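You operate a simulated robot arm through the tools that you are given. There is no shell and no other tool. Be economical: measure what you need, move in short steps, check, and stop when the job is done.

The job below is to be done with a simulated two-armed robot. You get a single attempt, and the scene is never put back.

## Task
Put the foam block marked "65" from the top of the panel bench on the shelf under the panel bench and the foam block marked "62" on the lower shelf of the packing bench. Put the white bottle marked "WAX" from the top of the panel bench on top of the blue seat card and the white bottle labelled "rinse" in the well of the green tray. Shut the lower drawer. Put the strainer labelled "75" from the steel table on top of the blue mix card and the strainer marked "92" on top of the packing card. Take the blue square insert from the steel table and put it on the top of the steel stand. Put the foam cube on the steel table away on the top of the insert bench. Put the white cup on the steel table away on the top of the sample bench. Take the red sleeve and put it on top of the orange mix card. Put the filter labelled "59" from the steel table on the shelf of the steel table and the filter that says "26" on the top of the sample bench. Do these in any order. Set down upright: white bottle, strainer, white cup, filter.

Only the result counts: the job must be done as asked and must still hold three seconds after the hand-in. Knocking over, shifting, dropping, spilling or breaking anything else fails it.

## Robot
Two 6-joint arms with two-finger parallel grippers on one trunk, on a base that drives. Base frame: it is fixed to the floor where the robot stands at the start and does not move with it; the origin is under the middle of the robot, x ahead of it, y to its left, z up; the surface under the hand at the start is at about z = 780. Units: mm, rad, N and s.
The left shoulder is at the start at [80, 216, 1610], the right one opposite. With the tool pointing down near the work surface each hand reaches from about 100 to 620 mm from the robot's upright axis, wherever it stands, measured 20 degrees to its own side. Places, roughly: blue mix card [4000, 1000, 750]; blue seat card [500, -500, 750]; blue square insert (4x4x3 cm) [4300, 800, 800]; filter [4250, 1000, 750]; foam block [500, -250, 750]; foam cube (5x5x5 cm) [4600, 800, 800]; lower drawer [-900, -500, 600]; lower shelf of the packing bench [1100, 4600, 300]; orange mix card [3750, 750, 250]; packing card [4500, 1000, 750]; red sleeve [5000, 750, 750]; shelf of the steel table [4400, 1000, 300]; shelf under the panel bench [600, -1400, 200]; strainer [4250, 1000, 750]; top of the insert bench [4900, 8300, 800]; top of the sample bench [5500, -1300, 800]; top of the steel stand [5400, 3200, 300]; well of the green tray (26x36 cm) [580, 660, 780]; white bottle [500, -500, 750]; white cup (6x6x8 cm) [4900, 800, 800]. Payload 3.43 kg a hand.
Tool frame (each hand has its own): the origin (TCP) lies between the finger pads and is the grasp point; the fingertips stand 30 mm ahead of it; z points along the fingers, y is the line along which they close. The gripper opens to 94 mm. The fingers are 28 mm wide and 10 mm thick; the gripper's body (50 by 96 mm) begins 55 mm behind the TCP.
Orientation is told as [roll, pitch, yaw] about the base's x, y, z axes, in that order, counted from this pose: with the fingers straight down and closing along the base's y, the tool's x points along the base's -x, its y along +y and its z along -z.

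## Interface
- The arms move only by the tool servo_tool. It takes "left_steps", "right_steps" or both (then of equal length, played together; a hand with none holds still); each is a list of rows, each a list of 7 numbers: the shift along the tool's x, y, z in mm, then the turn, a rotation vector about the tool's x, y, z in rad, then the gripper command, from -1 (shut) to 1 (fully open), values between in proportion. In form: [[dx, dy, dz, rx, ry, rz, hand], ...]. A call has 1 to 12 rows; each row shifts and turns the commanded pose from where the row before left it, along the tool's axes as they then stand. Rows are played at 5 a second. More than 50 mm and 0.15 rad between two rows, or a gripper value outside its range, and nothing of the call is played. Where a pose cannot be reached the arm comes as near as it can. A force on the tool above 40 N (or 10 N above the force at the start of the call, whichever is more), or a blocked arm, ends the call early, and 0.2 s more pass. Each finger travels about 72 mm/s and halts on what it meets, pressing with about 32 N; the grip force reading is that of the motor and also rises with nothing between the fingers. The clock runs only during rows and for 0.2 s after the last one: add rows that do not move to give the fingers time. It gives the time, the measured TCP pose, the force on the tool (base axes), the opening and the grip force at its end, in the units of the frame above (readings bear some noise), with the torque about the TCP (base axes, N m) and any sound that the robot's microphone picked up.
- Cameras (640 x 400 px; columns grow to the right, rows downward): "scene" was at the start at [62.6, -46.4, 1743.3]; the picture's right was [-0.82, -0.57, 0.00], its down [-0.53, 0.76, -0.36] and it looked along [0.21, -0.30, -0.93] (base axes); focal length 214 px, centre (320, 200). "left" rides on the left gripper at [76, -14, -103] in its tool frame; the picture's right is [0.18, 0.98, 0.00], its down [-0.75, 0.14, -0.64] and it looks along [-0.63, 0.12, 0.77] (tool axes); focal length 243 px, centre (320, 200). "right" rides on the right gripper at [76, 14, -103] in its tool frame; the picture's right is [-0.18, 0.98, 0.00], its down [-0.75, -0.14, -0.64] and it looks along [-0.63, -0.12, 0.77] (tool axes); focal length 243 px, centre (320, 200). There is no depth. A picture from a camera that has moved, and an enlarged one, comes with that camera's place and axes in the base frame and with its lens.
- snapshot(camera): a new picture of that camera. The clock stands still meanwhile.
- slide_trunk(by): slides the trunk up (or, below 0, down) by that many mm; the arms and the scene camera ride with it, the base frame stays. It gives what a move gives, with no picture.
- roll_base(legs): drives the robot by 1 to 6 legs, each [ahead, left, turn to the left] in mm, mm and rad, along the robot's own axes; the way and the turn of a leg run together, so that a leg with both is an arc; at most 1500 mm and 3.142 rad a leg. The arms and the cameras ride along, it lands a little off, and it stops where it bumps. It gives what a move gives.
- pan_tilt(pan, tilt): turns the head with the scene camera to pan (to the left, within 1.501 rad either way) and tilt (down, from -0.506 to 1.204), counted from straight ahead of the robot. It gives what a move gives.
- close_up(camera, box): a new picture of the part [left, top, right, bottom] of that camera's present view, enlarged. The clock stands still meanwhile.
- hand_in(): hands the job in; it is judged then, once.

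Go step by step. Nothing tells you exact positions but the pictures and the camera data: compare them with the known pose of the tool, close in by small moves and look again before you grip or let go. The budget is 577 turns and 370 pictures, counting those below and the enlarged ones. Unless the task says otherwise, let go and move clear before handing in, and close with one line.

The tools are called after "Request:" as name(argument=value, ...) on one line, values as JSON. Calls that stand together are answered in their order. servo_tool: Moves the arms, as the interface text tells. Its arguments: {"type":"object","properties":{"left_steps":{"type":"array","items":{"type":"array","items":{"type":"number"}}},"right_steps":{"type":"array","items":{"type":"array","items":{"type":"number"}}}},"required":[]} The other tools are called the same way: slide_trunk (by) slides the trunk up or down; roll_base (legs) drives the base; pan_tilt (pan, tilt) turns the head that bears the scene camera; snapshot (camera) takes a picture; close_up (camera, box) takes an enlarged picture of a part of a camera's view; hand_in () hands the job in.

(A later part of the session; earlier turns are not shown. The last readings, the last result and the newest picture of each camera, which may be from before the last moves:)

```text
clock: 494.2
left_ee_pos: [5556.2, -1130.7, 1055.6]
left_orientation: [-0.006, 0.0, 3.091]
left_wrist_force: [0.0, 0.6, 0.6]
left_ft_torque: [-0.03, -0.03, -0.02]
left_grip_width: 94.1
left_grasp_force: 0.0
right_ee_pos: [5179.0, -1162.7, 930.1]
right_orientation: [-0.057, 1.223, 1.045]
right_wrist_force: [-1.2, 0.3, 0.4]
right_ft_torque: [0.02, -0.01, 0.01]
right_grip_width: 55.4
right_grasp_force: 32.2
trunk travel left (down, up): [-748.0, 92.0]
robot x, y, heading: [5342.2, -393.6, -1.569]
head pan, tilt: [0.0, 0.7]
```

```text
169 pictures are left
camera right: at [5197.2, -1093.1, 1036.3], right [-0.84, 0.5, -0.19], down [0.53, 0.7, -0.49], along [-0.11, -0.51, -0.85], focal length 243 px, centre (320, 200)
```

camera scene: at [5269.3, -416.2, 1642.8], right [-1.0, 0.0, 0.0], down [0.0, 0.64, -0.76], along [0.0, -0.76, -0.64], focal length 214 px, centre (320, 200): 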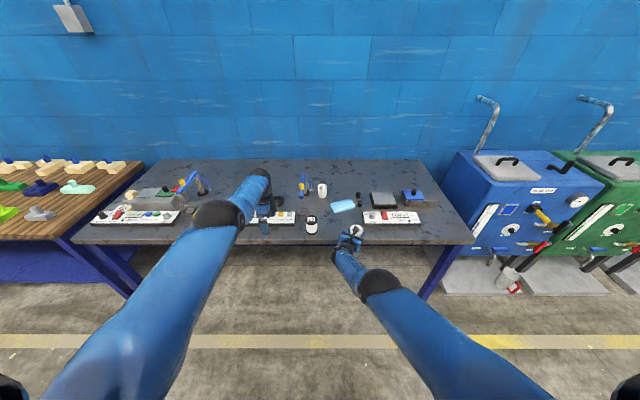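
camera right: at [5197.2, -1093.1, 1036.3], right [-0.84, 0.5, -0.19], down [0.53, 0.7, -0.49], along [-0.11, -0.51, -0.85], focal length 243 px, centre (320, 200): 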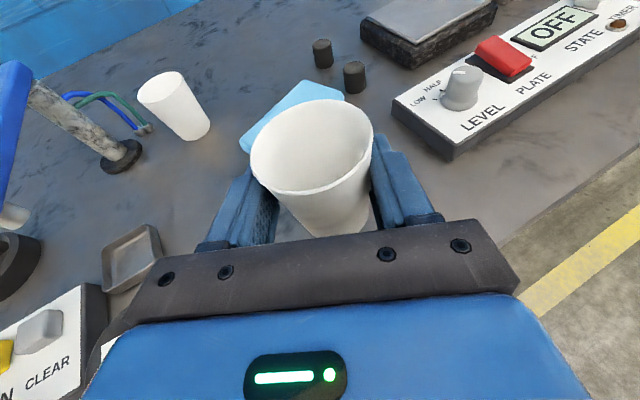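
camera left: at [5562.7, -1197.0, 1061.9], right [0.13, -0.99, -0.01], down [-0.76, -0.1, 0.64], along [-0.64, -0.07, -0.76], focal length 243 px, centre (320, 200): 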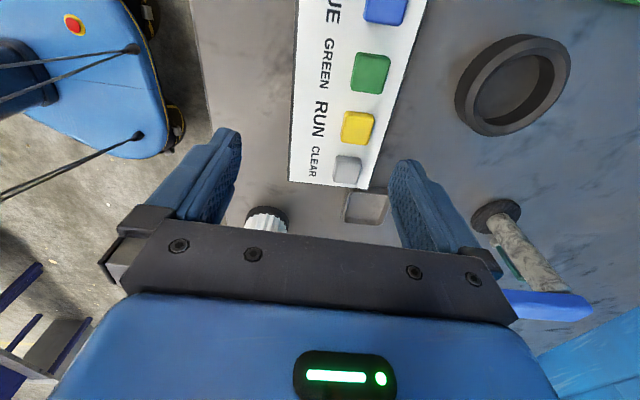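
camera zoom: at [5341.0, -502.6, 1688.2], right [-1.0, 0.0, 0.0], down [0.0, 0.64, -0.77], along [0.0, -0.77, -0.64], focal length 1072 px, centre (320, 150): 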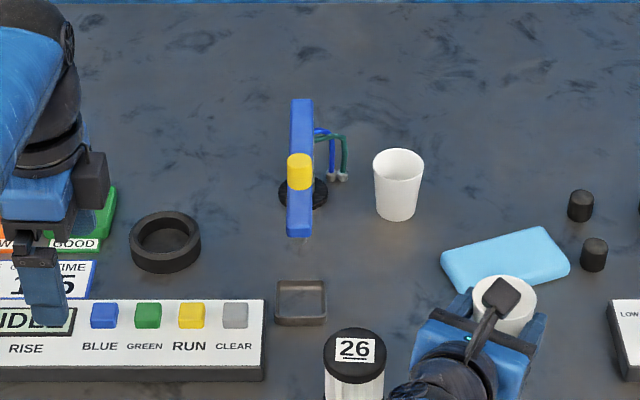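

Clear. Lower with the trunk in steps, watching force.

Request:
slide_trunk(by=-35)

Request:
slide_trunk(by=-6)

Request:
slide_trunk(by=-5)

```text
clock: 495.0
left_ee_pos: [5558.9, -1134.0, 1016.5]
left_orientation: [-0.011, -0.004, 3.091]
left_wrist_force: [0.3, -0.9, 0.2]
left_ft_torque: [0.0, 0.03, -0.02]
left_grip_width: 93.9
left_grasp_force: 0.0
right_ee_pos: [5182.0, -1165.6, 891.4]
right_orientation: [-0.039, 1.221, 1.06]
right_wrist_force: [0.3, 0.1, -0.4]
right_ft_torque: [0.01, -0.02, 0.0]
right_grip_width: 55.4
right_grasp_force: 32.1
trunk travel left (down, up): [-713.0, 127.0]
robot x, y, heading: [5341.2, -391.5, -1.568]
head pan, tilt: [0.0, 0.7]
```

```text
clock: 495.6
left_ee_pos: [5559.1, -1134.2, 1012.3]
left_orientation: [-0.01, -0.003, 3.09]
left_wrist_force: [1.2, -0.6, -0.2]
left_ft_torque: [0.03, 0.0, 0.01]
left_grip_width: 93.9
left_grasp_force: 0.0
right_ee_pos: [5180.6, -1166.0, 884.4]
right_orientation: [-0.043, 1.222, 1.058]
right_wrist_force: [-0.2, -1.0, -0.6]
right_ft_torque: [0.0, -0.02, 0.01]
right_grip_width: 55.3
right_grasp_force: 32.3
trunk travel left (down, up): [-707.0, 133.0]
robot x, y, heading: [5343.1, -394.6, -1.572]
head pan, tilt: [0.0, 0.7]
```

```text
clock: 496.1
left_ee_pos: [5559.4, -1134.9, 1006.8]
left_orientation: [-0.008, -0.004, 3.091]
left_wrist_force: [0.0, -0.4, -0.7]
left_ft_torque: [0.0, 0.0, 0.01]
left_grip_width: 94.0
left_grasp_force: 0.0
right_ee_pos: [5181.7, -1166.3, 880.3]
right_orientation: [-0.042, 1.221, 1.057]
right_wrist_force: [0.0, -0.7, -0.4]
right_ft_torque: [-0.01, 0.01, 0.01]
right_grip_width: 55.5
right_grasp_force: 31.9
trunk travel left (down, up): [-702.0, 138.0]
robot x, y, heading: [5344.7, -392.1, -1.568]
head pan, tilt: [0.0, 0.7]
```

Request:
slide_trunk(by=-4)

Request:
slide_trunk(by=-4)

```text
clock: 496.6
left_ee_pos: [5559.7, -1134.5, 1003.2]
left_orientation: [-0.009, -0.003, 3.09]
left_wrist_force: [0.3, 0.2, -0.5]
left_ft_torque: [-0.02, -0.01, 0.0]
left_grip_width: 94.2
left_grasp_force: 0.0
right_ee_pos: [5181.6, -1166.0, 876.0]
right_orientation: [-0.042, 1.222, 1.058]
right_wrist_force: [0.4, 0.0, 0.0]
right_ft_torque: [0.01, 0.01, -0.02]
right_grip_width: 55.4
right_grasp_force: 32.2
trunk travel left (down, up): [-698.0, 142.0]
robot x, y, heading: [5346.7, -390.0, -1.569]
head pan, tilt: [0.0, 0.7]
```

```text
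clock: 497.1
left_ee_pos: [5560.0, -1134.5, 999.4]
left_orientation: [-0.008, -0.003, 3.09]
left_wrist_force: [-0.4, 0.7, 0.2]
left_ft_torque: [0.0, 0.01, -0.02]
left_grip_width: 93.9
left_grasp_force: 0.0
right_ee_pos: [5181.1, -1165.9, 870.5]
right_orientation: [-0.043, 1.222, 1.056]
right_wrist_force: [0.6, 0.9, 0.0]
right_ft_torque: [0.0, 0.01, 0.01]
right_grip_width: 55.4
right_grasp_force: 32.2
trunk travel left (down, up): [-694.0, 146.0]
robot x, y, heading: [5341.3, -388.8, -1.572]
head pan, tilt: [0.0, 0.7]
```

Request:
slide_trunk(by=-4)

Request:
close_up(camera="scene", box=[290, 180, 390, 260])

Request:
snapshot(camera="right")

```text
clock: 497.7
left_ee_pos: [5559.1, -1133.6, 994.8]
left_orientation: [-0.01, -0.004, 3.09]
left_wrist_force: [-0.4, 0.2, -0.7]
left_ft_torque: [-0.01, -0.02, -0.03]
left_grip_width: 94.1
left_grasp_force: 0.0
right_ee_pos: [5181.8, -1166.2, 868.6]
right_orientation: [-0.043, 1.221, 1.058]
right_wrist_force: [-0.6, -0.2, 0.6]
right_ft_torque: [-0.02, 0.0, -0.02]
right_grip_width: 55.4
right_grasp_force: 31.6
trunk travel left (down, up): [-690.0, 150.0]
robot x, y, heading: [5346.9, -395.1, -1.568]
head pan, tilt: [0.0, 0.7]
```

```text
5.00 times, centred on (340, 220) of scene
camera zoom: at [5345.5, -508.5, 1629.6], right [-1.0, 0.0, 0.0], down [0.0, 0.64, -0.76], along [0.0, -0.76, -0.64], focal length 1072 px, centre (220, 100)
```

zoom: 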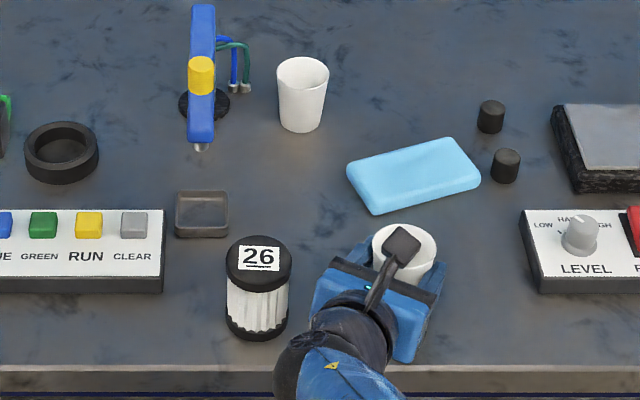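

```text
167 pictures are left
camera right: at [5199.9, -1096.6, 976.0], right [-0.84, 0.5, -0.19], down [0.52, 0.7, -0.49], along [-0.11, -0.51, -0.85], focal length 243 px, centre (320, 200)
```

right: 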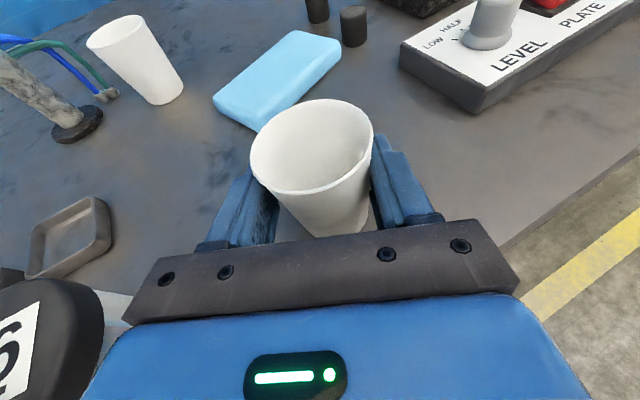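

Request:
slide_trunk(by=-4)

Request:
slide_trunk(by=-3)

Request:
slide_trunk(by=-3)

```text
clock: 498.2
left_ee_pos: [5558.9, -1133.0, 990.8]
left_orientation: [-0.01, -0.003, 3.091]
left_wrist_force: [0.7, -0.1, 0.1]
left_ft_torque: [-0.01, 0.01, 0.0]
left_grip_width: 94.1
left_grasp_force: 0.2
right_ee_pos: [5181.7, -1166.5, 866.2]
right_orientation: [-0.047, 1.223, 1.054]
right_wrist_force: [-0.8, 0.1, 4.6]
right_ft_torque: [-0.07, 0.03, 0.01]
right_grip_width: 55.5
right_grasp_force: 32.2
trunk travel left (down, up): [-686.0, 154.0]
robot x, y, heading: [5346.2, -391.4, -1.573]
head pan, tilt: [0.0, 0.7]
```

```text
clock: 498.7
left_ee_pos: [5558.9, -1131.1, 990.2]
left_orientation: [-0.006, -0.004, 3.091]
left_wrist_force: [0.6, 0.6, -0.2]
left_ft_torque: [0.01, 0.01, -0.01]
left_grip_width: 94.2
left_grasp_force: 0.0
right_ee_pos: [5180.7, -1164.8, 866.1]
right_orientation: [-0.049, 1.227, 1.05]
right_wrist_force: [-2.3, -0.9, 14.7]
right_ft_torque: [-0.39, 0.12, -0.06]
right_grip_width: 55.6
right_grasp_force: 31.6
trunk travel left (down, up): [-683.0, 157.0]
robot x, y, heading: [5344.9, -393.6, -1.575]
head pan, tilt: [0.0, 0.7]
```

```text
clock: 499.2
left_ee_pos: [5559.9, -1131.8, 987.5]
left_orientation: [-0.006, -0.002, 3.091]
left_wrist_force: [-0.1, -0.4, 0.1]
left_ft_torque: [-0.02, -0.01, -0.02]
left_grip_width: 93.8
left_grasp_force: 0.0
right_ee_pos: [5181.7, -1164.6, 861.3]
right_orientation: [-0.048, 1.227, 1.051]
right_wrist_force: [-2.8, 4.0, 20.2]
right_ft_torque: [-0.22, 0.18, -0.08]
right_grip_width: 54.7
right_grasp_force: 32.2
trunk travel left (down, up): [-680.0, 160.0]
robot x, y, heading: [5342.4, -394.8, -1.572]
head pan, tilt: [0.0, 0.7]
```

The cup is on the bench (contact at TCP ~866, small torque). Relieve 2 mm and open very gradually.

Request:
slide_trunk(by=2)

Request:
servo_tool(right_steps=[[0, 0, 0, 0, 0, 0, 0.2], [0, 0, 0, 0, 0, 0, 0.25], [0, 0, 0, 0, 0, 0, 0.3], [0, 0, 0, 0, 0, 0, 0.4], [0, 0, 0, 0, 0, 0, 0.5]])

Request:
snapshot(camera="right")

```text
clock: 499.8
left_ee_pos: [5559.1, -1131.2, 988.9]
left_orientation: [-0.006, -0.003, 3.091]
left_wrist_force: [0.2, 0.6, 0.7]
left_ft_torque: [-0.02, 0.01, 0.01]
left_grip_width: 94.2
left_grasp_force: 0.1
right_ee_pos: [5180.7, -1164.4, 862.3]
right_orientation: [-0.044, 1.224, 1.054]
right_wrist_force: [-3.8, 0.3, 15.6]
right_ft_torque: [-0.29, 0.18, -0.07]
right_grip_width: 54.8
right_grasp_force: 32.2
trunk travel left (down, up): [-682.0, 158.0]
robot x, y, heading: [5348.8, -388.7, -1.571]
head pan, tilt: [0.0, 0.7]
```

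```text
clock: 501.0
left_ee_pos: [5558.9, -1133.2, 987.5]
left_orientation: [-0.01, -0.003, 3.092]
left_wrist_force: [-0.6, 0.5, 0.5]
left_ft_torque: [-0.02, 0.01, -0.01]
left_grip_width: 94.1
left_grasp_force: 0.1
right_ee_pos: [5181.1, -1165.9, 860.7]
right_orientation: [-0.044, 1.223, 1.056]
right_wrist_force: [-0.2, 0.3, 0.0]
right_ft_torque: [-0.02, 0.0, 0.01]
right_grip_width: 70.7
right_grasp_force: 0.0
trunk travel left (down, up): [-682.0, 158.0]
robot x, y, heading: [5349.5, -392.9, -1.57]
head pan, tilt: [0.0, 0.7]
```

```text
166 pictures are left
camera right: at [5199.8, -1096.1, 968.4], right [-0.84, 0.5, -0.19], down [0.52, 0.7, -0.49], along [-0.11, -0.51, -0.85], focal length 243 px, centre (320, 200)
```

right: 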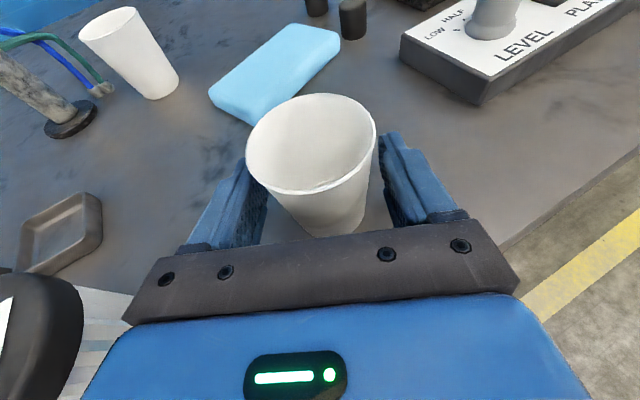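

The cup stands upright and free. Open a little more, rise straight up, then back off.

Request:
servo_tool(right_steps=[[0, 0, 0, 0, 0, 0, 0.6], [0, 0, 0, 0, 0, 0, 0.75], [0, 0, 0, 0, 0, 0, 0.75]])

Request:
slide_trunk(by=75)

Request:
roll_base(legs=[[-200, 0, 0]])

Request:
close_up(camera="scene", box=[240, 140, 440, 260])

```text
clock: 501.8
left_ee_pos: [5559.0, -1133.6, 986.9]
left_orientation: [-0.008, -0.004, 3.089]
left_wrist_force: [-0.1, -0.3, -0.5]
left_ft_torque: [0.01, 0.02, -0.01]
left_grip_width: 94.0
left_grasp_force: 0.0
right_ee_pos: [5182.6, -1165.8, 860.7]
right_orientation: [-0.045, 1.221, 1.055]
right_wrist_force: [-0.5, -0.4, 0.1]
right_ft_torque: [-0.02, 0.03, 0.0]
right_grip_width: 82.4
right_grasp_force: 0.1
trunk travel left (down, up): [-682.0, 158.0]
robot x, y, heading: [5345.4, -393.1, -1.572]
head pan, tilt: [0.0, 0.7]
```

```text
clock: 502.9
left_ee_pos: [5558.7, -1133.3, 1063.6]
left_orientation: [-0.008, -0.003, 3.093]
left_wrist_force: [0.4, 0.1, 0.4]
left_ft_torque: [0.02, 0.02, 0.0]
left_grip_width: 94.1
left_grasp_force: 0.0
right_ee_pos: [5181.7, -1165.9, 936.7]
right_orientation: [-0.042, 1.223, 1.058]
right_wrist_force: [-0.6, -0.3, -0.3]
right_ft_torque: [0.01, -0.02, -0.02]
right_grip_width: 82.0
right_grasp_force: 0.1
trunk travel left (down, up): [-757.0, 83.0]
robot x, y, heading: [5341.7, -389.5, -1.566]
head pan, tilt: [0.0, 0.7]
```

```text
clock: 504.5
left_ee_pos: [5559.9, -931.9, 1059.0]
left_orientation: [-0.011, -0.004, 3.094]
left_wrist_force: [-0.2, -0.5, 0.2]
left_ft_torque: [0.03, 0.0, -0.01]
left_grip_width: 93.9
left_grasp_force: 0.1
right_ee_pos: [5182.3, -964.1, 933.9]
right_orientation: [-0.038, 1.219, 1.062]
right_wrist_force: [-0.3, -1.1, -0.4]
right_ft_torque: [0.01, 0.03, 0.0]
right_grip_width: 82.6
right_grasp_force: 0.1
trunk travel left (down, up): [-757.0, 83.0]
robot x, y, heading: [5345.7, -186.2, -1.567]
head pan, tilt: [0.0, 0.7]
```

```text
3.20 times, centred on (340, 200) of scene
camera zoom: at [5345.2, -308.9, 1696.1], right [-1.0, 0.0, 0.0], down [0.0, 0.65, -0.76], along [0.0, -0.76, -0.65], focal length 686 px, centre (256, 200)
```

zoom: 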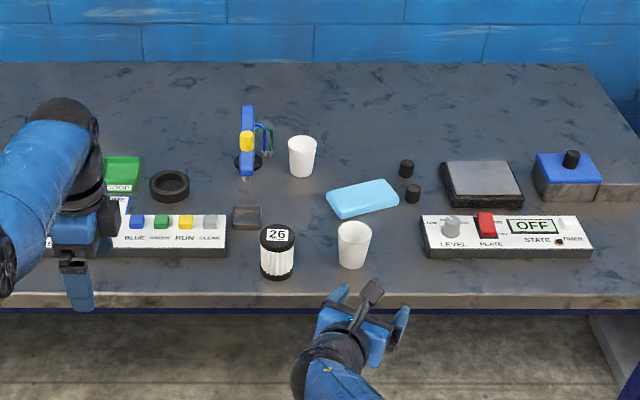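

Both stand upright on the sample bench. Now refold the right hand, turn round and go back for the insert and the cube.

Request:
servo_tool(right_steps=[[0, 0, 0, 0, -0.1355, 0, 1], [0, 0, 0, 0, -0.1355, 0, 1], [0, 0, 0, 0, -0.1355, 0, 1], [0, 0, 0, 0, -0.1355, 0, 1], [0, 0, 0, 0, -0.1355, 0, 1], [0, 0, 0, 0, -0.1355, 0, 1], [0, 0, 0, 0, -0.1355, 0, 1], [0, 0, 0, 0, -0.1355, 0, 1], [0, 0, 0, 0, -0.1355, 0, 1], [0, 0, 0, 0, 0, 0.145, 1], [0, 0, 0, 0, 0, 0.145, 1], [0, 0, 0, 0, 0, 0.145, 1]])

Request:
servo_tool(right_steps=[[0, 0, 0, 0, 0, 0.145, 1], [0, 0, 0, 0, 0, 0.145, 1], [0, 0, 0, 0, 0, 0.145, 1], [0, 0, 0, 0, 0, 0.145, 1], [0, 0, 0, 0, 0, 0.145, 1]])

Request:
roll_base(legs=[[-150, 0, 0], [0, 0, 3.1], [0, 0, 0.035], [0, 865, 0]])

Request:
snapshot(camera="scene")

```text
clock: 507.1
left_ee_pos: [5560.8, -927.3, 1061.4]
left_orientation: [-0.009, -0.004, 3.093]
left_wrist_force: [-0.4, 0.4, 0.1]
left_ft_torque: [-0.04, -0.01, -0.03]
left_grip_width: 94.0
left_grasp_force: 0.1
right_ee_pos: [5182.7, -898.3, 959.2]
right_orientation: [-0.016, -0.003, 0.662]
right_wrist_force: [0.6, -0.8, -0.7]
right_ft_torque: [0.0, 0.0, -0.01]
right_grip_width: 93.9
right_grasp_force: 0.2
right hand out of reach, approached as far as the arm can: row 1, 2, 5, 6, 7, 8, 9
trunk travel left (down, up): [-757.0, 83.0]
robot x, y, heading: [5346.7, -188.5, -1.57]
head pan, tilt: [0.0, 0.7]
```

```text
clock: 508.3
left_ee_pos: [5561.0, -928.4, 1062.7]
left_orientation: [-0.008, -0.003, 3.094]
left_wrist_force: [0.1, 0.7, 0.4]
left_ft_torque: [0.02, -0.01, 0.03]
left_grip_width: 93.9
left_grasp_force: 0.0
right_ee_pos: [5182.2, -898.8, 958.2]
right_orientation: [-0.009, -0.012, -0.064]
right_wrist_force: [-0.9, 0.2, 0.9]
right_ft_torque: [-0.03, -0.02, 0.07]
right_grip_width: 93.7
right_grasp_force: 0.1
trunk travel left (down, up): [-757.0, 83.0]
robot x, y, heading: [5342.5, -187.9, -1.563]
head pan, tilt: [0.0, 0.7]
```

```text
clock: 521.5
left_ee_pos: [4282.3, 724.2, 1062.3]
left_orientation: [-0.009, -0.002, -0.077]
left_wrist_force: [-0.3, 0.1, -0.4]
left_ft_torque: [0.0, 0.01, -0.02]
left_grip_width: 94.0
left_grasp_force: 0.0
right_ee_pos: [4658.2, 684.0, 958.3]
right_orientation: [-0.01, -0.015, 3.052]
right_wrist_force: [0.1, -0.9, 0.0]
right_ft_torque: [0.01, -0.01, 0.01]
right_grip_width: 93.8
right_grasp_force: 0.1
trunk travel left (down, up): [-757.0, 83.0]
robot x, y, heading: [4476.4, -22.5, 1.547]
head pan, tilt: [0.0, 0.7]
```

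```text
164 pictures are left
camera scene: at [4480.9, 91.5, 1696.7], right [1.0, -0.03, 0.0], down [-0.02, -0.64, -0.76], along [0.02, 0.76, -0.64], focal length 214 px, centre (320, 200)
```

scene: 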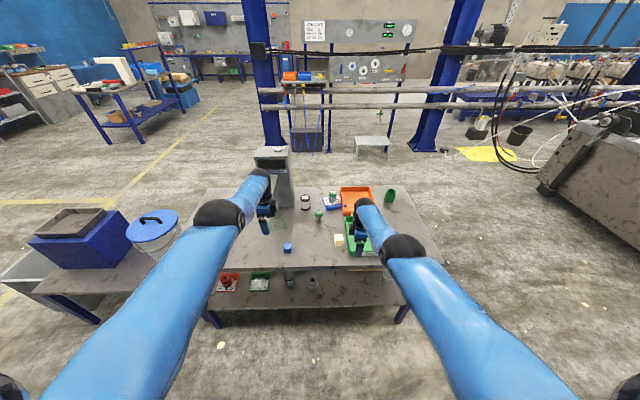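

Request:
roll_base(legs=[[60, 0, 0.02]])

Request:
servo_tool(left_steps=[[-30, 0, 30, 0, 0, 0, 1], [-20, 0, 35, 0, 0, 0, 1], [0, 0, 30, 0, 0, 0, 1]], right_steps=[[-25, -22, 0, 0, 0, 0, 1], [-25, -22, 0, 0, 0, 0, 1], [-15, -22, 0, 0, 0, 0, 1]])

Request:
snapshot(camera="left")

Request:
snapshot(camera="right")

```text
clock: 522.4
left_ee_pos: [4267.1, 769.1, 1071.6]
left_orientation: [0.002, -0.003, -0.056]
left_wrist_force: [-0.2, -0.8, 1.0]
left_ft_torque: [0.11, -0.01, 0.01]
left_grip_width: 94.2
left_grasp_force: 0.1
right_ee_pos: [4644.9, 738.1, 964.7]
right_orientation: [-0.019, -0.013, 3.072]
right_wrist_force: [-0.9, -1.1, 0.6]
right_ft_torque: [0.07, 0.01, -0.02]
right_grip_width: 94.0
right_grasp_force: 0.1
trunk travel left (down, up): [-757.0, 83.0]
robot x, y, heading: [4474.3, 31.5, 1.562]
head pan, tilt: [0.0, 0.7]
```

```text
clock: 523.2
left_ee_pos: [4316.6, 745.3, 977.9]
left_orientation: [-0.01, -0.003, -0.058]
left_wrist_force: [0.3, -0.4, -0.1]
left_ft_torque: [0.01, -0.01, -0.01]
left_grip_width: 94.2
left_grasp_force: 0.1
left hand out of reach, approached as far as the arm can: row 1, 2, 3
right_ee_pos: [4598.4, 746.7, 984.2]
right_orientation: [-0.012, -0.013, 3.07]
right_wrist_force: [-0.5, -0.7, 0.4]
right_ft_torque: [0.04, -0.04, 0.0]
right_grip_width: 94.0
right_grasp_force: 0.1
right hand out of reach, approached as far as the arm can: row 1, 2, 3
trunk travel left (down, up): [-757.0, 83.0]
robot x, y, heading: [4475.8, 31.8, 1.569]
head pan, tilt: [0.0, 0.7]
```

```text
163 pictures are left
camera left: at [4238.9, 735.1, 1081.4], right [-0.13, 0.99, -0.01], down [0.76, 0.1, 0.64], along [0.64, 0.08, -0.77], focal length 243 px, centre (320, 200)
```

left: 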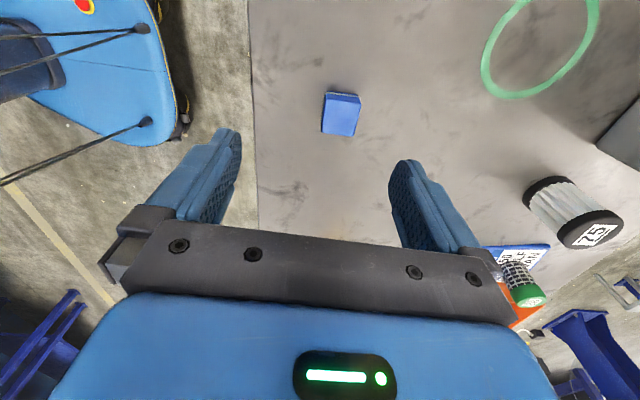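

```text
162 pictures are left
camera right: at [4675.6, 724.8, 1086.3], right [-0.25, -0.97, -0.01], down [-0.73, 0.18, 0.65], along [-0.63, 0.17, -0.76], focal length 243 px, centre (320, 200)
```

right: 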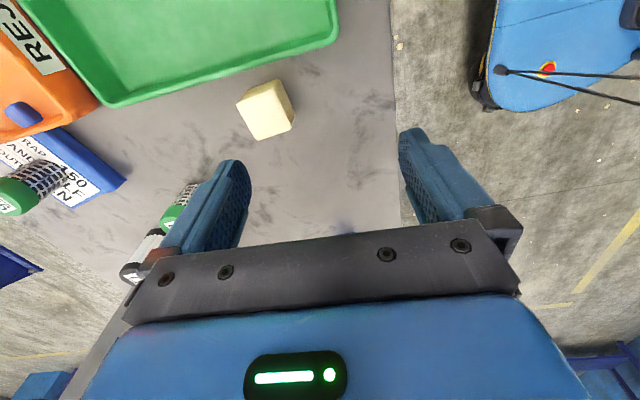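

Insert at (4325,769), cube at (4604,804), both square to the axes. Roll forward 60 mm.

Request:
roll_base(legs=[[60, 0, 0]])

Request:
servo_tool(left_steps=[[-9, -35, 20, 0, 0, -0.04, 1], [0, 0, 40, 0, 0, 0, 1], [0, 0, 30, 0, 0, 0, 1]], right_steps=[[6, 2, 0, 0, 0, 0.04, 1], [0, 0, 40, 0, 0, 0, 1], [0, 0, 20, 0, 0, 0, 1]])

Request:
snapshot(camera="left")

Request:
snapshot(camera="right")

```text
clock: 524.2
left_ee_pos: [4315.3, 797.7, 984.0]
left_orientation: [-0.004, -0.004, -0.059]
left_wrist_force: [-0.5, -0.6, 0.7]
left_ft_torque: [0.08, -0.03, 0.0]
left_grip_width: 94.0
left_grasp_force: 0.1
right_ee_pos: [4599.3, 800.3, 987.6]
right_orientation: [-0.019, -0.012, 3.072]
right_wrist_force: [0.4, -0.8, 1.6]
right_ft_torque: [0.05, 0.01, -0.02]
right_grip_width: 94.0
right_grasp_force: 0.1
trunk travel left (down, up): [-757.0, 83.0]
robot x, y, heading: [4480.6, 93.7, 1.566]
head pan, tilt: [0.0, 0.7]
```

```text
clock: 525.0
left_ee_pos: [4320.8, 761.6, 890.1]
left_orientation: [-0.012, -0.004, -0.017]
left_wrist_force: [1.0, -0.2, 0.3]
left_ft_torque: [0.02, 0.0, 0.0]
left_grip_width: 94.1
left_grasp_force: 0.1
left hand out of reach, approached as far as the arm can: row 1, 2, 3
right_ee_pos: [4606.3, 785.1, 930.8]
right_orientation: [-0.01, -0.012, 3.033]
right_wrist_force: [0.4, -0.3, 0.0]
right_ft_torque: [0.03, -0.03, 0.03]
right_grip_width: 93.9
right_grasp_force: 0.0
right hand out of reach, approached as far as the arm can: row 2, 3
trunk travel left (down, up): [-757.0, 83.0]
robot x, y, heading: [4478.5, 93.9, 1.569]
head pan, tilt: [0.0, 0.7]
```

```text
161 pictures are left
camera left: at [4244.1, 750.4, 993.2], right [-0.17, 0.99, -0.01], down [0.75, 0.14, 0.64], along [0.63, 0.1, -0.77], focal length 243 px, centre (320, 200)
```

left: 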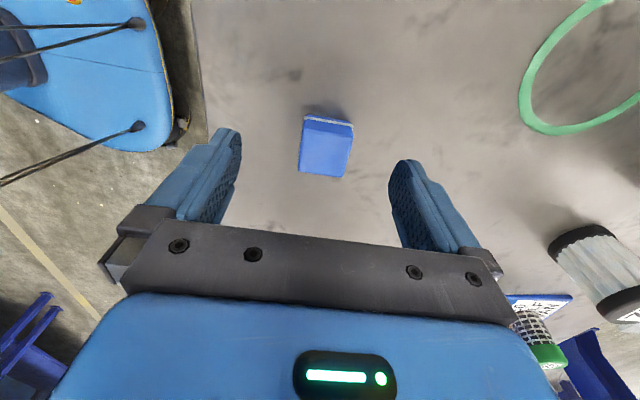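

```text
160 pictures are left
camera right: at [4682.5, 760.6, 1034.0], right [-0.29, -0.96, -0.01], down [-0.73, 0.21, 0.65], along [-0.62, 0.2, -0.76], focal length 243 px, centre (320, 200)
```

right: 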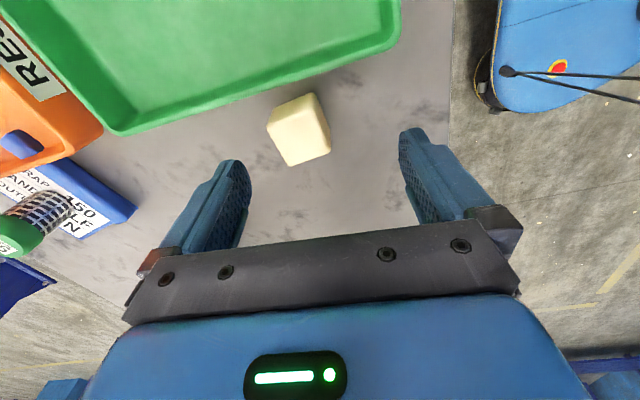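

Still at the far limit; roll forward 80 mm more and draw the hands back relative to the base.

Request:
roll_base(legs=[[80, 0, 0]])

Request:
servo_tool(left_steps=[[-7, -36, 0, 0, 0, 0, 1], [-7, -36, 0, 0, 0, 0, 1]], right_steps=[[3, 30, 0, 0, 0, -0.03, 1], [3, 30, 0, 0, 0, 0, 1]])

Request:
snapshot(camera="left")

Request:
snapshot(camera="right")

```text
clock: 526.1
left_ee_pos: [4320.7, 836.3, 894.4]
left_orientation: [-0.005, -0.002, -0.016]
left_wrist_force: [0.2, -0.4, 1.3]
left_ft_torque: [0.06, 0.01, -0.02]
left_grip_width: 94.0
left_grasp_force: 0.0
right_ee_pos: [4606.0, 860.3, 937.5]
right_orientation: [-0.018, -0.015, 3.034]
right_wrist_force: [-0.7, -1.5, -0.5]
right_ft_torque: [0.05, 0.01, -0.04]
right_grip_width: 94.0
right_grasp_force: 0.1
trunk travel left (down, up): [-757.0, 83.0]
robot x, y, heading: [4475.9, 179.0, 1.575]
head pan, tilt: [0.0, 0.7]
```

```text
clock: 526.7
left_ee_pos: [4338.6, 818.4, 861.1]
left_orientation: [-0.012, -0.001, -0.017]
left_wrist_force: [-0.2, -0.1, -0.3]
left_ft_torque: [0.06, 0.02, -0.02]
left_grip_width: 94.2
left_grasp_force: 0.0
left hand out of reach, approached as far as the arm can: row 1, 2
right_ee_pos: [4607.2, 801.6, 934.6]
right_orientation: [-0.011, -0.011, 3.064]
right_wrist_force: [0.3, 0.0, 0.5]
right_ft_torque: [0.03, -0.02, 0.01]
right_grip_width: 94.2
right_grasp_force: 0.1
trunk travel left (down, up): [-757.0, 83.0]
robot x, y, heading: [4479.1, 176.9, 1.569]
head pan, tilt: [0.0, 0.7]
```

```text
159 pictures are left
camera left: at [4262.7, 806.4, 964.3], right [-0.17, 0.99, -0.01], down [0.75, 0.14, 0.64], along [0.63, 0.1, -0.77], focal length 243 px, centre (320, 200)
```

left: 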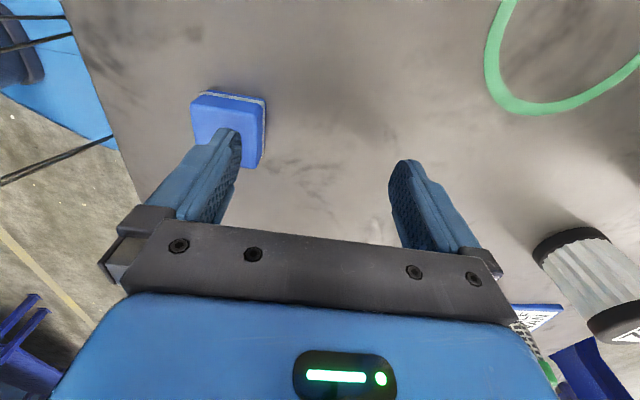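

```text
158 pictures are left
camera right: at [4684.3, 779.7, 1037.0], right [-0.26, -0.97, -0.01], down [-0.73, 0.19, 0.65], along [-0.63, 0.18, -0.76], focal length 243 px, centre (320, 200)
```

right: 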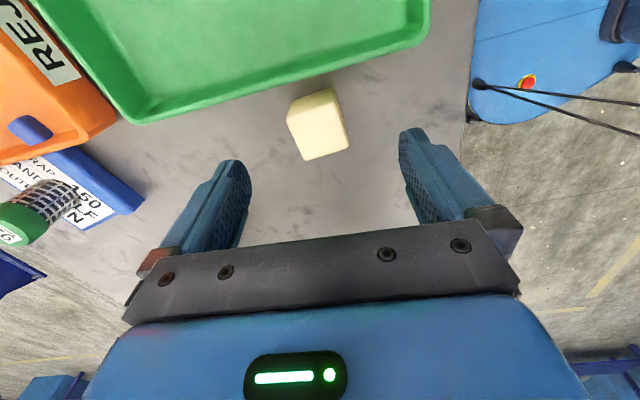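

Arms now follow exactly. Correct: left −53 mm in y; right small; then look again.

Request:
servo_tool(left_steps=[[2, -27, 0, 0, 0, 0, 1], [2, -26, 0, 0, 0, 0, 1], [0, 0, 0, 0, 0, 0, 1], [0, 0, 0, 0, 0, 0, 1]], right_steps=[[-5, -3.6, 30, 0, 0, 0, 1], [0, 0, 30, 0, 0, 0, 1], [0, 0, 10, 0, 0, 0, 1], [0, 0, 0, 0, 0, 0, 1]])

Request:
snapshot(camera="left")

Request:
snapshot(camera="right")

```text
clock: 527.0
left_ee_pos: [4338.4, 819.7, 859.0]
left_orientation: [-0.019, -0.001, -0.015]
left_wrist_force: [-0.1, -7.1, 20.9]
left_ft_torque: [-1.34, 0.07, -0.03]
left_grip_width: 93.8
left_grasp_force: 0.0
left hand out of reach, approached as far as the arm can: row 1
right_ee_pos: [4604.5, 805.2, 915.4]
right_orientation: [-0.01, -0.012, 3.066]
right_wrist_force: [1.1, -0.2, -0.1]
right_ft_torque: [-0.04, -0.02, -0.01]
right_grip_width: 94.1
right_grasp_force: 0.0
trunk travel left (down, up): [-757.0, 83.0]
robot x, y, heading: [4476.9, 173.1, 1.57]
head pan, tilt: [0.0, 0.7]
stopped in row 1 (left hand): the force on the tool passed its limit at 58 N (the readings are from after the stop); the commanded pose is now the measured one
```

```text
157 pictures are left
camera left: at [4262.5, 808.7, 962.0], right [-0.17, 0.99, -0.02], down [0.75, 0.14, 0.64], along [0.63, 0.1, -0.77], focal length 243 px, centre (320, 200)
```

left: 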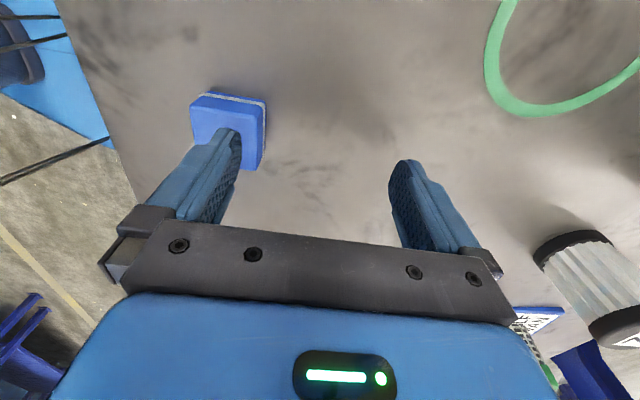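

```text
156 pictures are left
camera right: at [4681.3, 784.7, 1018.1], right [-0.26, -0.97, -0.01], down [-0.73, 0.19, 0.65], along [-0.63, 0.17, -0.76], focal length 243 px, centre (320, 200)
```

right: 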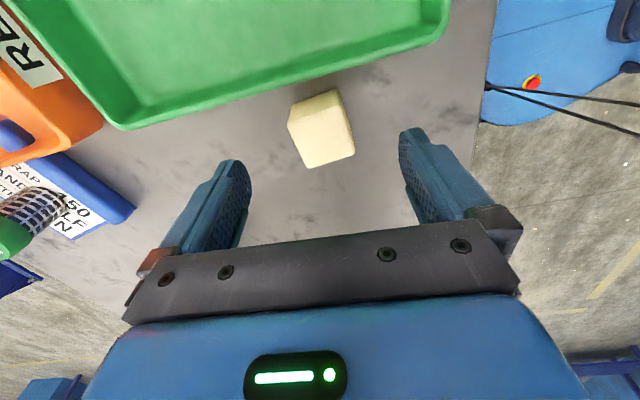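

The finger pressed on the insert's top. Lift the left hand 40 mm before moving over it.

Request:
servo_tool(left_steps=[[0, 0, -40, 0, 0, 0, 1], [0, 0, -10, 0, 0, 0, 1], [2, -27, 0, 0, 0, 0, 1], [2, -27, 0, 0, 0, 0, 1]])

Request:
snapshot(camera="left")

```text
clock: 528.0
left_ee_pos: [4342.6, 832.1, 874.9]
left_orientation: [-0.02, -0.004, -0.014]
left_wrist_force: [0.3, -0.5, -0.1]
left_ft_torque: [-0.01, 0.01, 0.01]
left_grip_width: 94.1
left_grasp_force: 0.0
left hand out of reach, approached as far as the arm can: row 1, 2, 3, 4
right_ee_pos: [4604.4, 808.0, 914.6]
right_orientation: [-0.008, -0.012, 3.067]
right_wrist_force: [0.5, 0.0, 0.7]
right_ft_torque: [-0.01, 0.02, 0.0]
right_grip_width: 94.1
right_grasp_force: 0.1
trunk travel left (down, up): [-757.0, 83.0]
robot x, y, heading: [4479.5, 170.9, 1.567]
head pan, tilt: [0.0, 0.7]
```

```text
155 pictures are left
camera left: at [4266.7, 820.7, 977.7], right [-0.17, 0.99, -0.02], down [0.75, 0.14, 0.64], along [0.63, 0.09, -0.77], focal length 243 px, centre (320, 200)
```

left: 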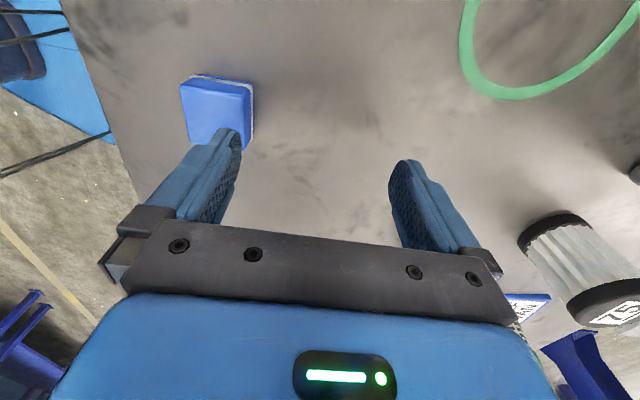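

The left arm seems jammed at a joint limit. First finish the right: descend and grip the cube.

Request:
servo_tool(right_steps=[[0, 0, 40, 0, 0, 0, 1], [0, 0, 40, 0, 0, 0, 1], [0, 0, 3, 0, 0, 0, 1], [0, 0, 0, 0, 0, 0, 1]])

Request:
snapshot(camera="right")

```text
clock: 529.0
left_ee_pos: [4344.3, 832.4, 875.1]
left_orientation: [-0.019, -0.002, -0.015]
left_wrist_force: [0.9, 0.3, -1.0]
left_ft_torque: [-0.02, 0.03, -0.01]
left_grip_width: 93.9
left_grasp_force: 0.1
right_ee_pos: [4604.6, 810.0, 830.5]
right_orientation: [-0.009, -0.013, 3.068]
right_wrist_force: [0.8, 0.4, 8.7]
right_ft_torque: [-0.46, -0.09, 0.02]
right_grip_width: 93.5
right_grasp_force: 0.1
trunk travel left (down, up): [-757.0, 83.0]
robot x, y, heading: [4477.6, 174.4, 1.57]
head pan, tilt: [0.0, 0.7]
```

```text
154 pictures are left
camera right: at [4680.2, 788.5, 933.3], right [-0.26, -0.97, -0.01], down [-0.73, 0.19, 0.65], along [-0.63, 0.17, -0.76], focal length 243 px, centre (320, 200)
```

right: 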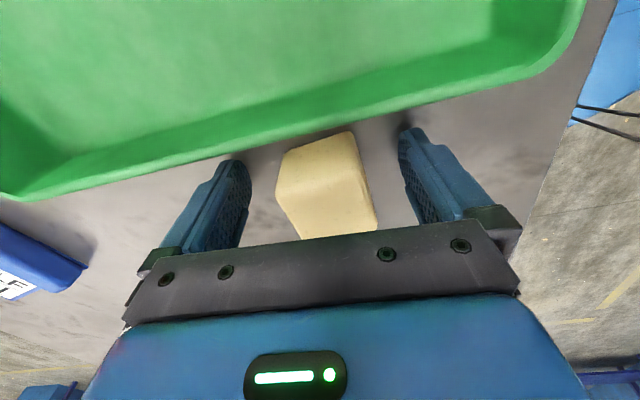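

A fingertip brushes the tray rim; close now (fingers move away from it) and lift.

Request:
servo_tool(right_steps=[[0, 0, -6, 0, 0, 0, 1], [0, 0, 0, 0, 0, 0, -1], [0, 0, 0, 0, 0, 0, -1], [0, 0, 0, 0, 0, 0, -1], [0, 0, -40, 0, 0, 0, -1], [0, 0, -40, 0, 0, 0, -1]])

Request:
snapshot(camera="right")

Request:
close_up(camera="scene", box=[200, 120, 480, 300])

```text
clock: 530.4
left_ee_pos: [4344.0, 829.7, 875.4]
left_orientation: [-0.022, -0.003, -0.015]
left_wrist_force: [-0.3, 0.3, 0.0]
left_ft_torque: [-0.03, 0.02, 0.01]
left_grip_width: 94.1
left_grasp_force: 0.1
right_ee_pos: [4603.4, 806.9, 916.3]
right_orientation: [-0.009, -0.012, 3.066]
right_wrist_force: [-0.4, -0.9, 0.2]
right_ft_torque: [0.05, 0.02, 0.02]
right_grip_width: 47.4
right_grasp_force: 31.7
trunk travel left (down, up): [-757.0, 83.0]
robot x, y, heading: [4479.5, 174.6, 1.57]
head pan, tilt: [0.0, 0.7]
```

```text
153 pictures are left
camera right: at [4679.0, 786.2, 1019.1], right [-0.26, -0.97, 0.0], down [-0.73, 0.19, 0.65], along [-0.63, 0.17, -0.76], focal length 243 px, centre (320, 200)
```

right: 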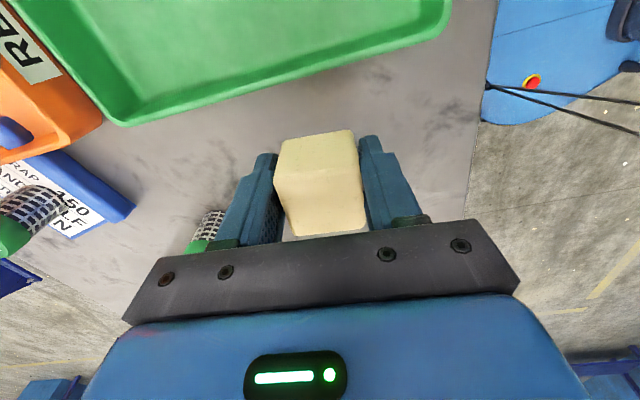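

```text
2.22 times, centred on (340, 210) of scene
camera zoom: at [4477.5, 287.7, 1696.8], right [1.0, 0.0, 0.0], down [0.0, -0.64, -0.77], along [0.0, 0.77, -0.64], focal length 477 px, centre (276, 178)
```

zoom: 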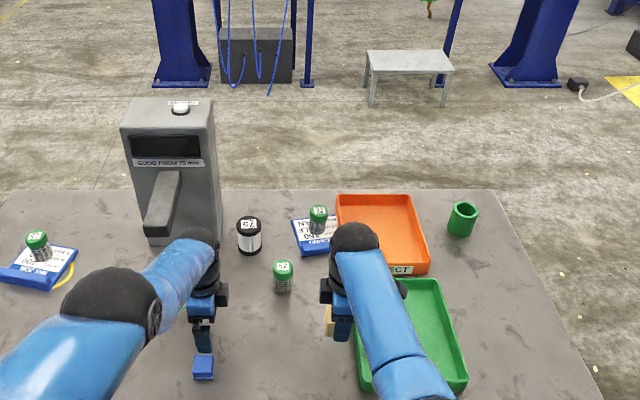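

Cube held, everything else in place. Back away and re-home the left arm (yaw it back to 0).

Request:
roll_base(legs=[[-400, 0, 0]])

Request:
servo_tool(left_steps=[[0, 0, 0, 0, 0, -0.145, 1], [0, 0, 0, 0, 0, -0.145, 1], [0, 0, 0, 0, 0, -0.145, 1], [0, 0, 0, 0, 0, -0.145, 1], [0, 0, 0, 0, 0, -0.145, 1], [0, 0, 0, 0, 0, -0.145, 1], [0, 0, 0, 0, 0, -0.145, 1], [0, 0, 0, 0, 0, -0.145, 1], [0, 0, 0, 0, 0, -0.145, 1], [0, 0, 0, 0, 0, -0.145, 1], [0, 0, 0, 0, 0, -0.13, 1]])

Request:
snapshot(camera="scene")

```text
clock: 532.9
left_ee_pos: [4341.2, 428.7, 873.7]
left_orientation: [-0.022, -0.004, -0.011]
left_wrist_force: [0.2, 0.0, -0.4]
left_ft_torque: [0.0, 0.0, 0.01]
left_grip_width: 94.1
left_grasp_force: 0.1
right_ee_pos: [4599.6, 406.7, 914.3]
right_orientation: [-0.005, -0.012, 3.07]
right_wrist_force: [-0.3, -0.1, -0.8]
right_ft_torque: [0.0, 0.0, 0.0]
right_grip_width: 47.3
right_grasp_force: 32.1
trunk travel left (down, up): [-757.0, 83.0]
robot x, y, heading: [4476.8, -232.8, 1.579]
head pan, tilt: [0.0, 0.7]
```

```text
clock: 535.3
left_ee_pos: [4341.3, 426.3, 874.4]
left_orientation: [-0.001, 0.02, 1.57]
left_wrist_force: [-0.3, 0.0, 0.0]
left_ft_torque: [0.0, -0.02, 0.0]
left_grip_width: 93.9
left_grasp_force: 0.0
right_ee_pos: [4599.5, 405.5, 915.7]
right_orientation: [-0.008, -0.013, 3.07]
right_wrist_force: [1.1, 0.4, -0.8]
right_ft_torque: [-0.03, 0.0, 0.01]
right_grip_width: 47.2
right_grasp_force: 31.7
trunk travel left (down, up): [-757.0, 83.0]
robot x, y, heading: [4479.9, -229.5, 1.578]
head pan, tilt: [0.0, 0.7]
```

```text
151 pictures are left
camera scene: at [4477.5, -115.2, 1696.7], right [1.0, 0.0, 0.0], down [0.0, -0.64, -0.76], along [0.0, 0.76, -0.64], focal length 214 px, centre (320, 200)
```

scene: 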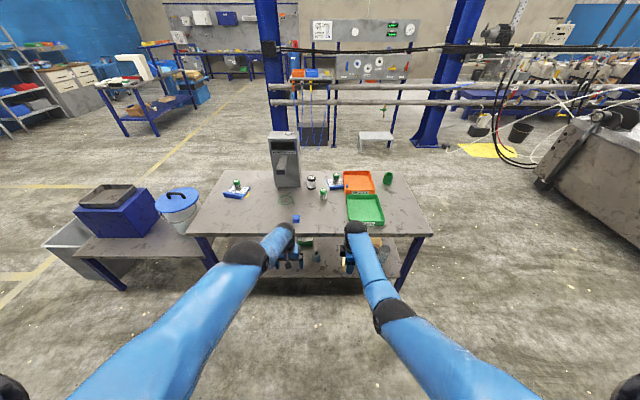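

The left arm is stuck nearly straight. Try pitching the tool forward to make the elbow bend.

Request:
servo_tool(left_steps=[[0, 0, 0, 0, -0.145, 0, 1], [0, 0, 0, 0, -0.145, 0, 1], [0, 0, 0, 0, -0.145, 0, 1], [0, 0, 0, 0, -0.145, 0, 1], [0, 0, 0, 0, -0.145, 0, 1], [0, 0, 0, 0, -0.145, 0, 1]])

Request:
servo_tool(left_steps=[[0, 0, -20, 0, 0, 0, 1], [0, 0, -40, 0, 0, 0, 1], [0, 0, -40, 0, 0, 0, 1], [0, 0, -40, 0, 0, 0, 1]])

Request:
snapshot(camera="scene")

```text
clock: 536.7
left_ee_pos: [4350.1, 495.0, 826.2]
left_orientation: [-0.005, -0.82, 1.582]
left_wrist_force: [0.8, -0.2, 0.1]
left_ft_torque: [-0.03, -0.01, -0.03]
left_grip_width: 94.0
left_grasp_force: 0.1
left hand out of reach, approached as far as the arm can: row 1, 2, 3, 4, 5
right_ee_pos: [4600.2, 404.0, 916.0]
right_orientation: [-0.007, -0.012, 3.07]
right_wrist_force: [-0.2, -0.6, -0.3]
right_ft_torque: [0.04, 0.01, -0.04]
right_grip_width: 47.4
right_grasp_force: 32.1
trunk travel left (down, up): [-757.0, 83.0]
robot x, y, heading: [4476.9, -230.0, 1.573]
head pan, tilt: [0.0, 0.7]
```

```text
clock: 537.7
left_ee_pos: [4352.8, 493.8, 826.1]
left_orientation: [-0.003, -0.849, 1.573]
left_wrist_force: [-0.3, -0.1, -0.1]
left_ft_torque: [0.0, 0.01, 0.0]
left_grip_width: 93.9
left_grasp_force: 0.0
left hand out of reach, approached as far as the arm can: row 1, 2, 3, 4
right_ee_pos: [4600.0, 405.5, 916.3]
right_orientation: [-0.006, -0.013, 3.071]
right_wrist_force: [0.5, -0.2, -0.5]
right_ft_torque: [0.0, 0.04, 0.01]
right_grip_width: 47.6
right_grasp_force: 31.9
trunk travel left (down, up): [-757.0, 83.0]
robot x, y, heading: [4477.3, -231.0, 1.572]
head pan, tilt: [0.0, 0.7]
```

```text
150 pictures are left
camera scene: at [4477.5, -115.2, 1696.7], right [1.0, 0.0, 0.0], down [0.0, -0.64, -0.76], along [0.0, 0.76, -0.64], focal length 214 px, centre (320, 200)
```

scene: 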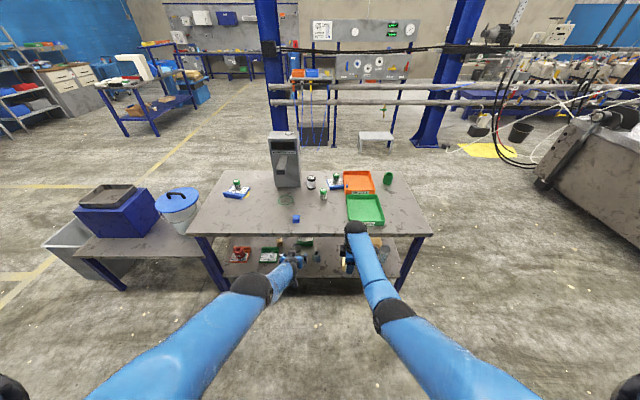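

Request:
servo_tool(left_steps=[[0, 0, 40, 0, 0, 0, 1], [0, 0, 40, 0, 0, 0, 1], [0, 0, 40, 0, 0, 0, 1], [33, 0, 29, 0, 0, 0, 1], [33, 0, 29, 0, 0, 0, 1], [33, 0, 29, 0, 0, 0, 1], [33, 0, 29, 0, 0, 0, 1], [33, 0, 29, 0, 0, 0, 1], [33, 0, 29, 0, 0, 0, 1], [33, 0, 29, 0, 0, 0, 1], [33, 0, 29, 0, 0, 0, 1]])

Request:
servo_tool(left_steps=[[30, 0, -35, 0, 0, 0, 1], [30, 0, -35, 0, 0, 0, 1], [30, 0, -35, 0, 0, 0, 1], [0, 0, 0, 0, 0, 0, 1]])

Request:
snapshot(camera="scene")

```text
clock: 540.1
left_ee_pos: [4344.8, 368.3, 717.3]
left_orientation: [0.0, -0.85, 1.572]
left_wrist_force: [-0.7, 0.1, -0.1]
left_ft_torque: [0.01, -0.01, 0.01]
left_grip_width: 94.1
left_grasp_force: 0.0
left hand out of reach, approached as far as the arm can: row 1, 2, 3, 4, 5, 6, 7, 8, 9, 10, 11
right_ee_pos: [4599.8, 405.6, 915.7]
right_orientation: [-0.008, -0.013, 3.069]
right_wrist_force: [0.3, -0.3, -0.5]
right_ft_torque: [-0.01, -0.02, 0.0]
right_grip_width: 47.4
right_grasp_force: 31.9
trunk travel left (down, up): [-757.0, 83.0]
robot x, y, heading: [4476.7, -230.8, 1.576]
head pan, tilt: [0.0, 0.7]
```

```text
clock: 541.1
left_ee_pos: [4341.9, 232.4, 720.6]
left_orientation: [-0.004, -0.85, 1.574]
left_wrist_force: [0.4, 0.9, 0.0]
left_ft_torque: [0.02, -0.01, -0.05]
left_grip_width: 93.7
left_grasp_force: 0.1
right_ee_pos: [4599.7, 405.5, 916.7]
right_orientation: [-0.008, -0.012, 3.07]
right_wrist_force: [0.0, 0.2, -0.7]
right_ft_torque: [-0.03, -0.04, 0.0]
right_grip_width: 47.4
right_grasp_force: 32.2
trunk travel left (down, up): [-757.0, 83.0]
robot x, y, heading: [4476.4, -230.3, 1.572]
head pan, tilt: [0.0, 0.7]
```

```text
149 pictures are left
camera scene: at [4477.4, -114.6, 1696.6], right [1.0, 0.0, 0.0], down [0.0, -0.64, -0.76], along [0.0, 0.76, -0.64], focal length 214 px, centre (320, 200)
```

scene: 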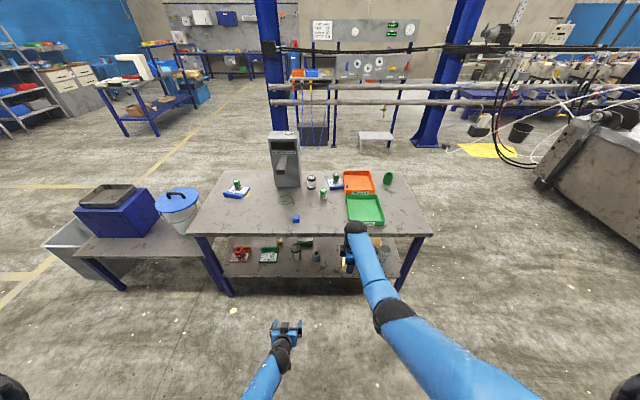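

The arm has flipped back to its normal configuration and responds again. Raise it, keeping the forward tilt (good for gripping the insert).

Request:
servo_tool(left_steps=[[-33, 0, -29, 0, 0, 0, 1], [-33, 0, -29, 0, 0, 0, 1], [-33, 0, -29, 0, 0, 0, 1], [-33, 0, -29, 0, 0, 0, 1]])

Request:
roll_base(legs=[[390, 0, 0]])

Request:
snapshot(camera="left")

```text
clock: 542.1
left_ee_pos: [4337.8, 228.7, 891.5]
left_orientation: [-0.003, -0.85, 1.573]
left_wrist_force: [-0.2, 0.3, -1.2]
left_ft_torque: [-0.02, 0.0, -0.01]
left_grip_width: 94.0
left_grasp_force: 0.1
right_ee_pos: [4600.4, 404.5, 915.2]
right_orientation: [-0.008, -0.013, 3.07]
right_wrist_force: [-0.1, -0.3, -0.2]
right_ft_torque: [0.01, 0.04, 0.0]
right_grip_width: 47.4
right_grasp_force: 31.9
trunk travel left (down, up): [-757.0, 83.0]
robot x, y, heading: [4477.2, -229.1, 1.573]
head pan, tilt: [0.0, 0.7]
```

```text
clock: 544.6
left_ee_pos: [4339.6, 626.0, 891.2]
left_orientation: [-0.002, -0.851, 1.57]
left_wrist_force: [-0.4, -0.1, -0.6]
left_ft_torque: [0.01, 0.0, 0.01]
left_grip_width: 94.0
left_grasp_force: 0.0
right_ee_pos: [4601.8, 799.6, 916.8]
right_orientation: [-0.008, -0.012, 3.067]
right_wrist_force: [0.4, 0.4, -0.7]
right_ft_torque: [0.04, 0.0, -0.03]
right_grip_width: 47.4
right_grasp_force: 32.3
trunk travel left (down, up): [-757.0, 83.0]
robot x, y, heading: [4475.2, 168.9, 1.57]
head pan, tilt: [0.0, 0.7]
```

```text
148 pictures are left
camera left: at [4353.2, 498.7, 902.6], right [-0.98, -0.12, -0.14], down [-0.14, 0.01, 0.99], along [-0.11, 0.99, -0.03], focal length 243 px, centre (320, 200)
```

left: 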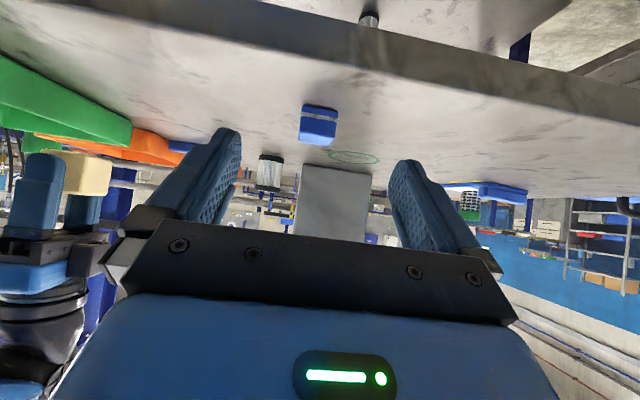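

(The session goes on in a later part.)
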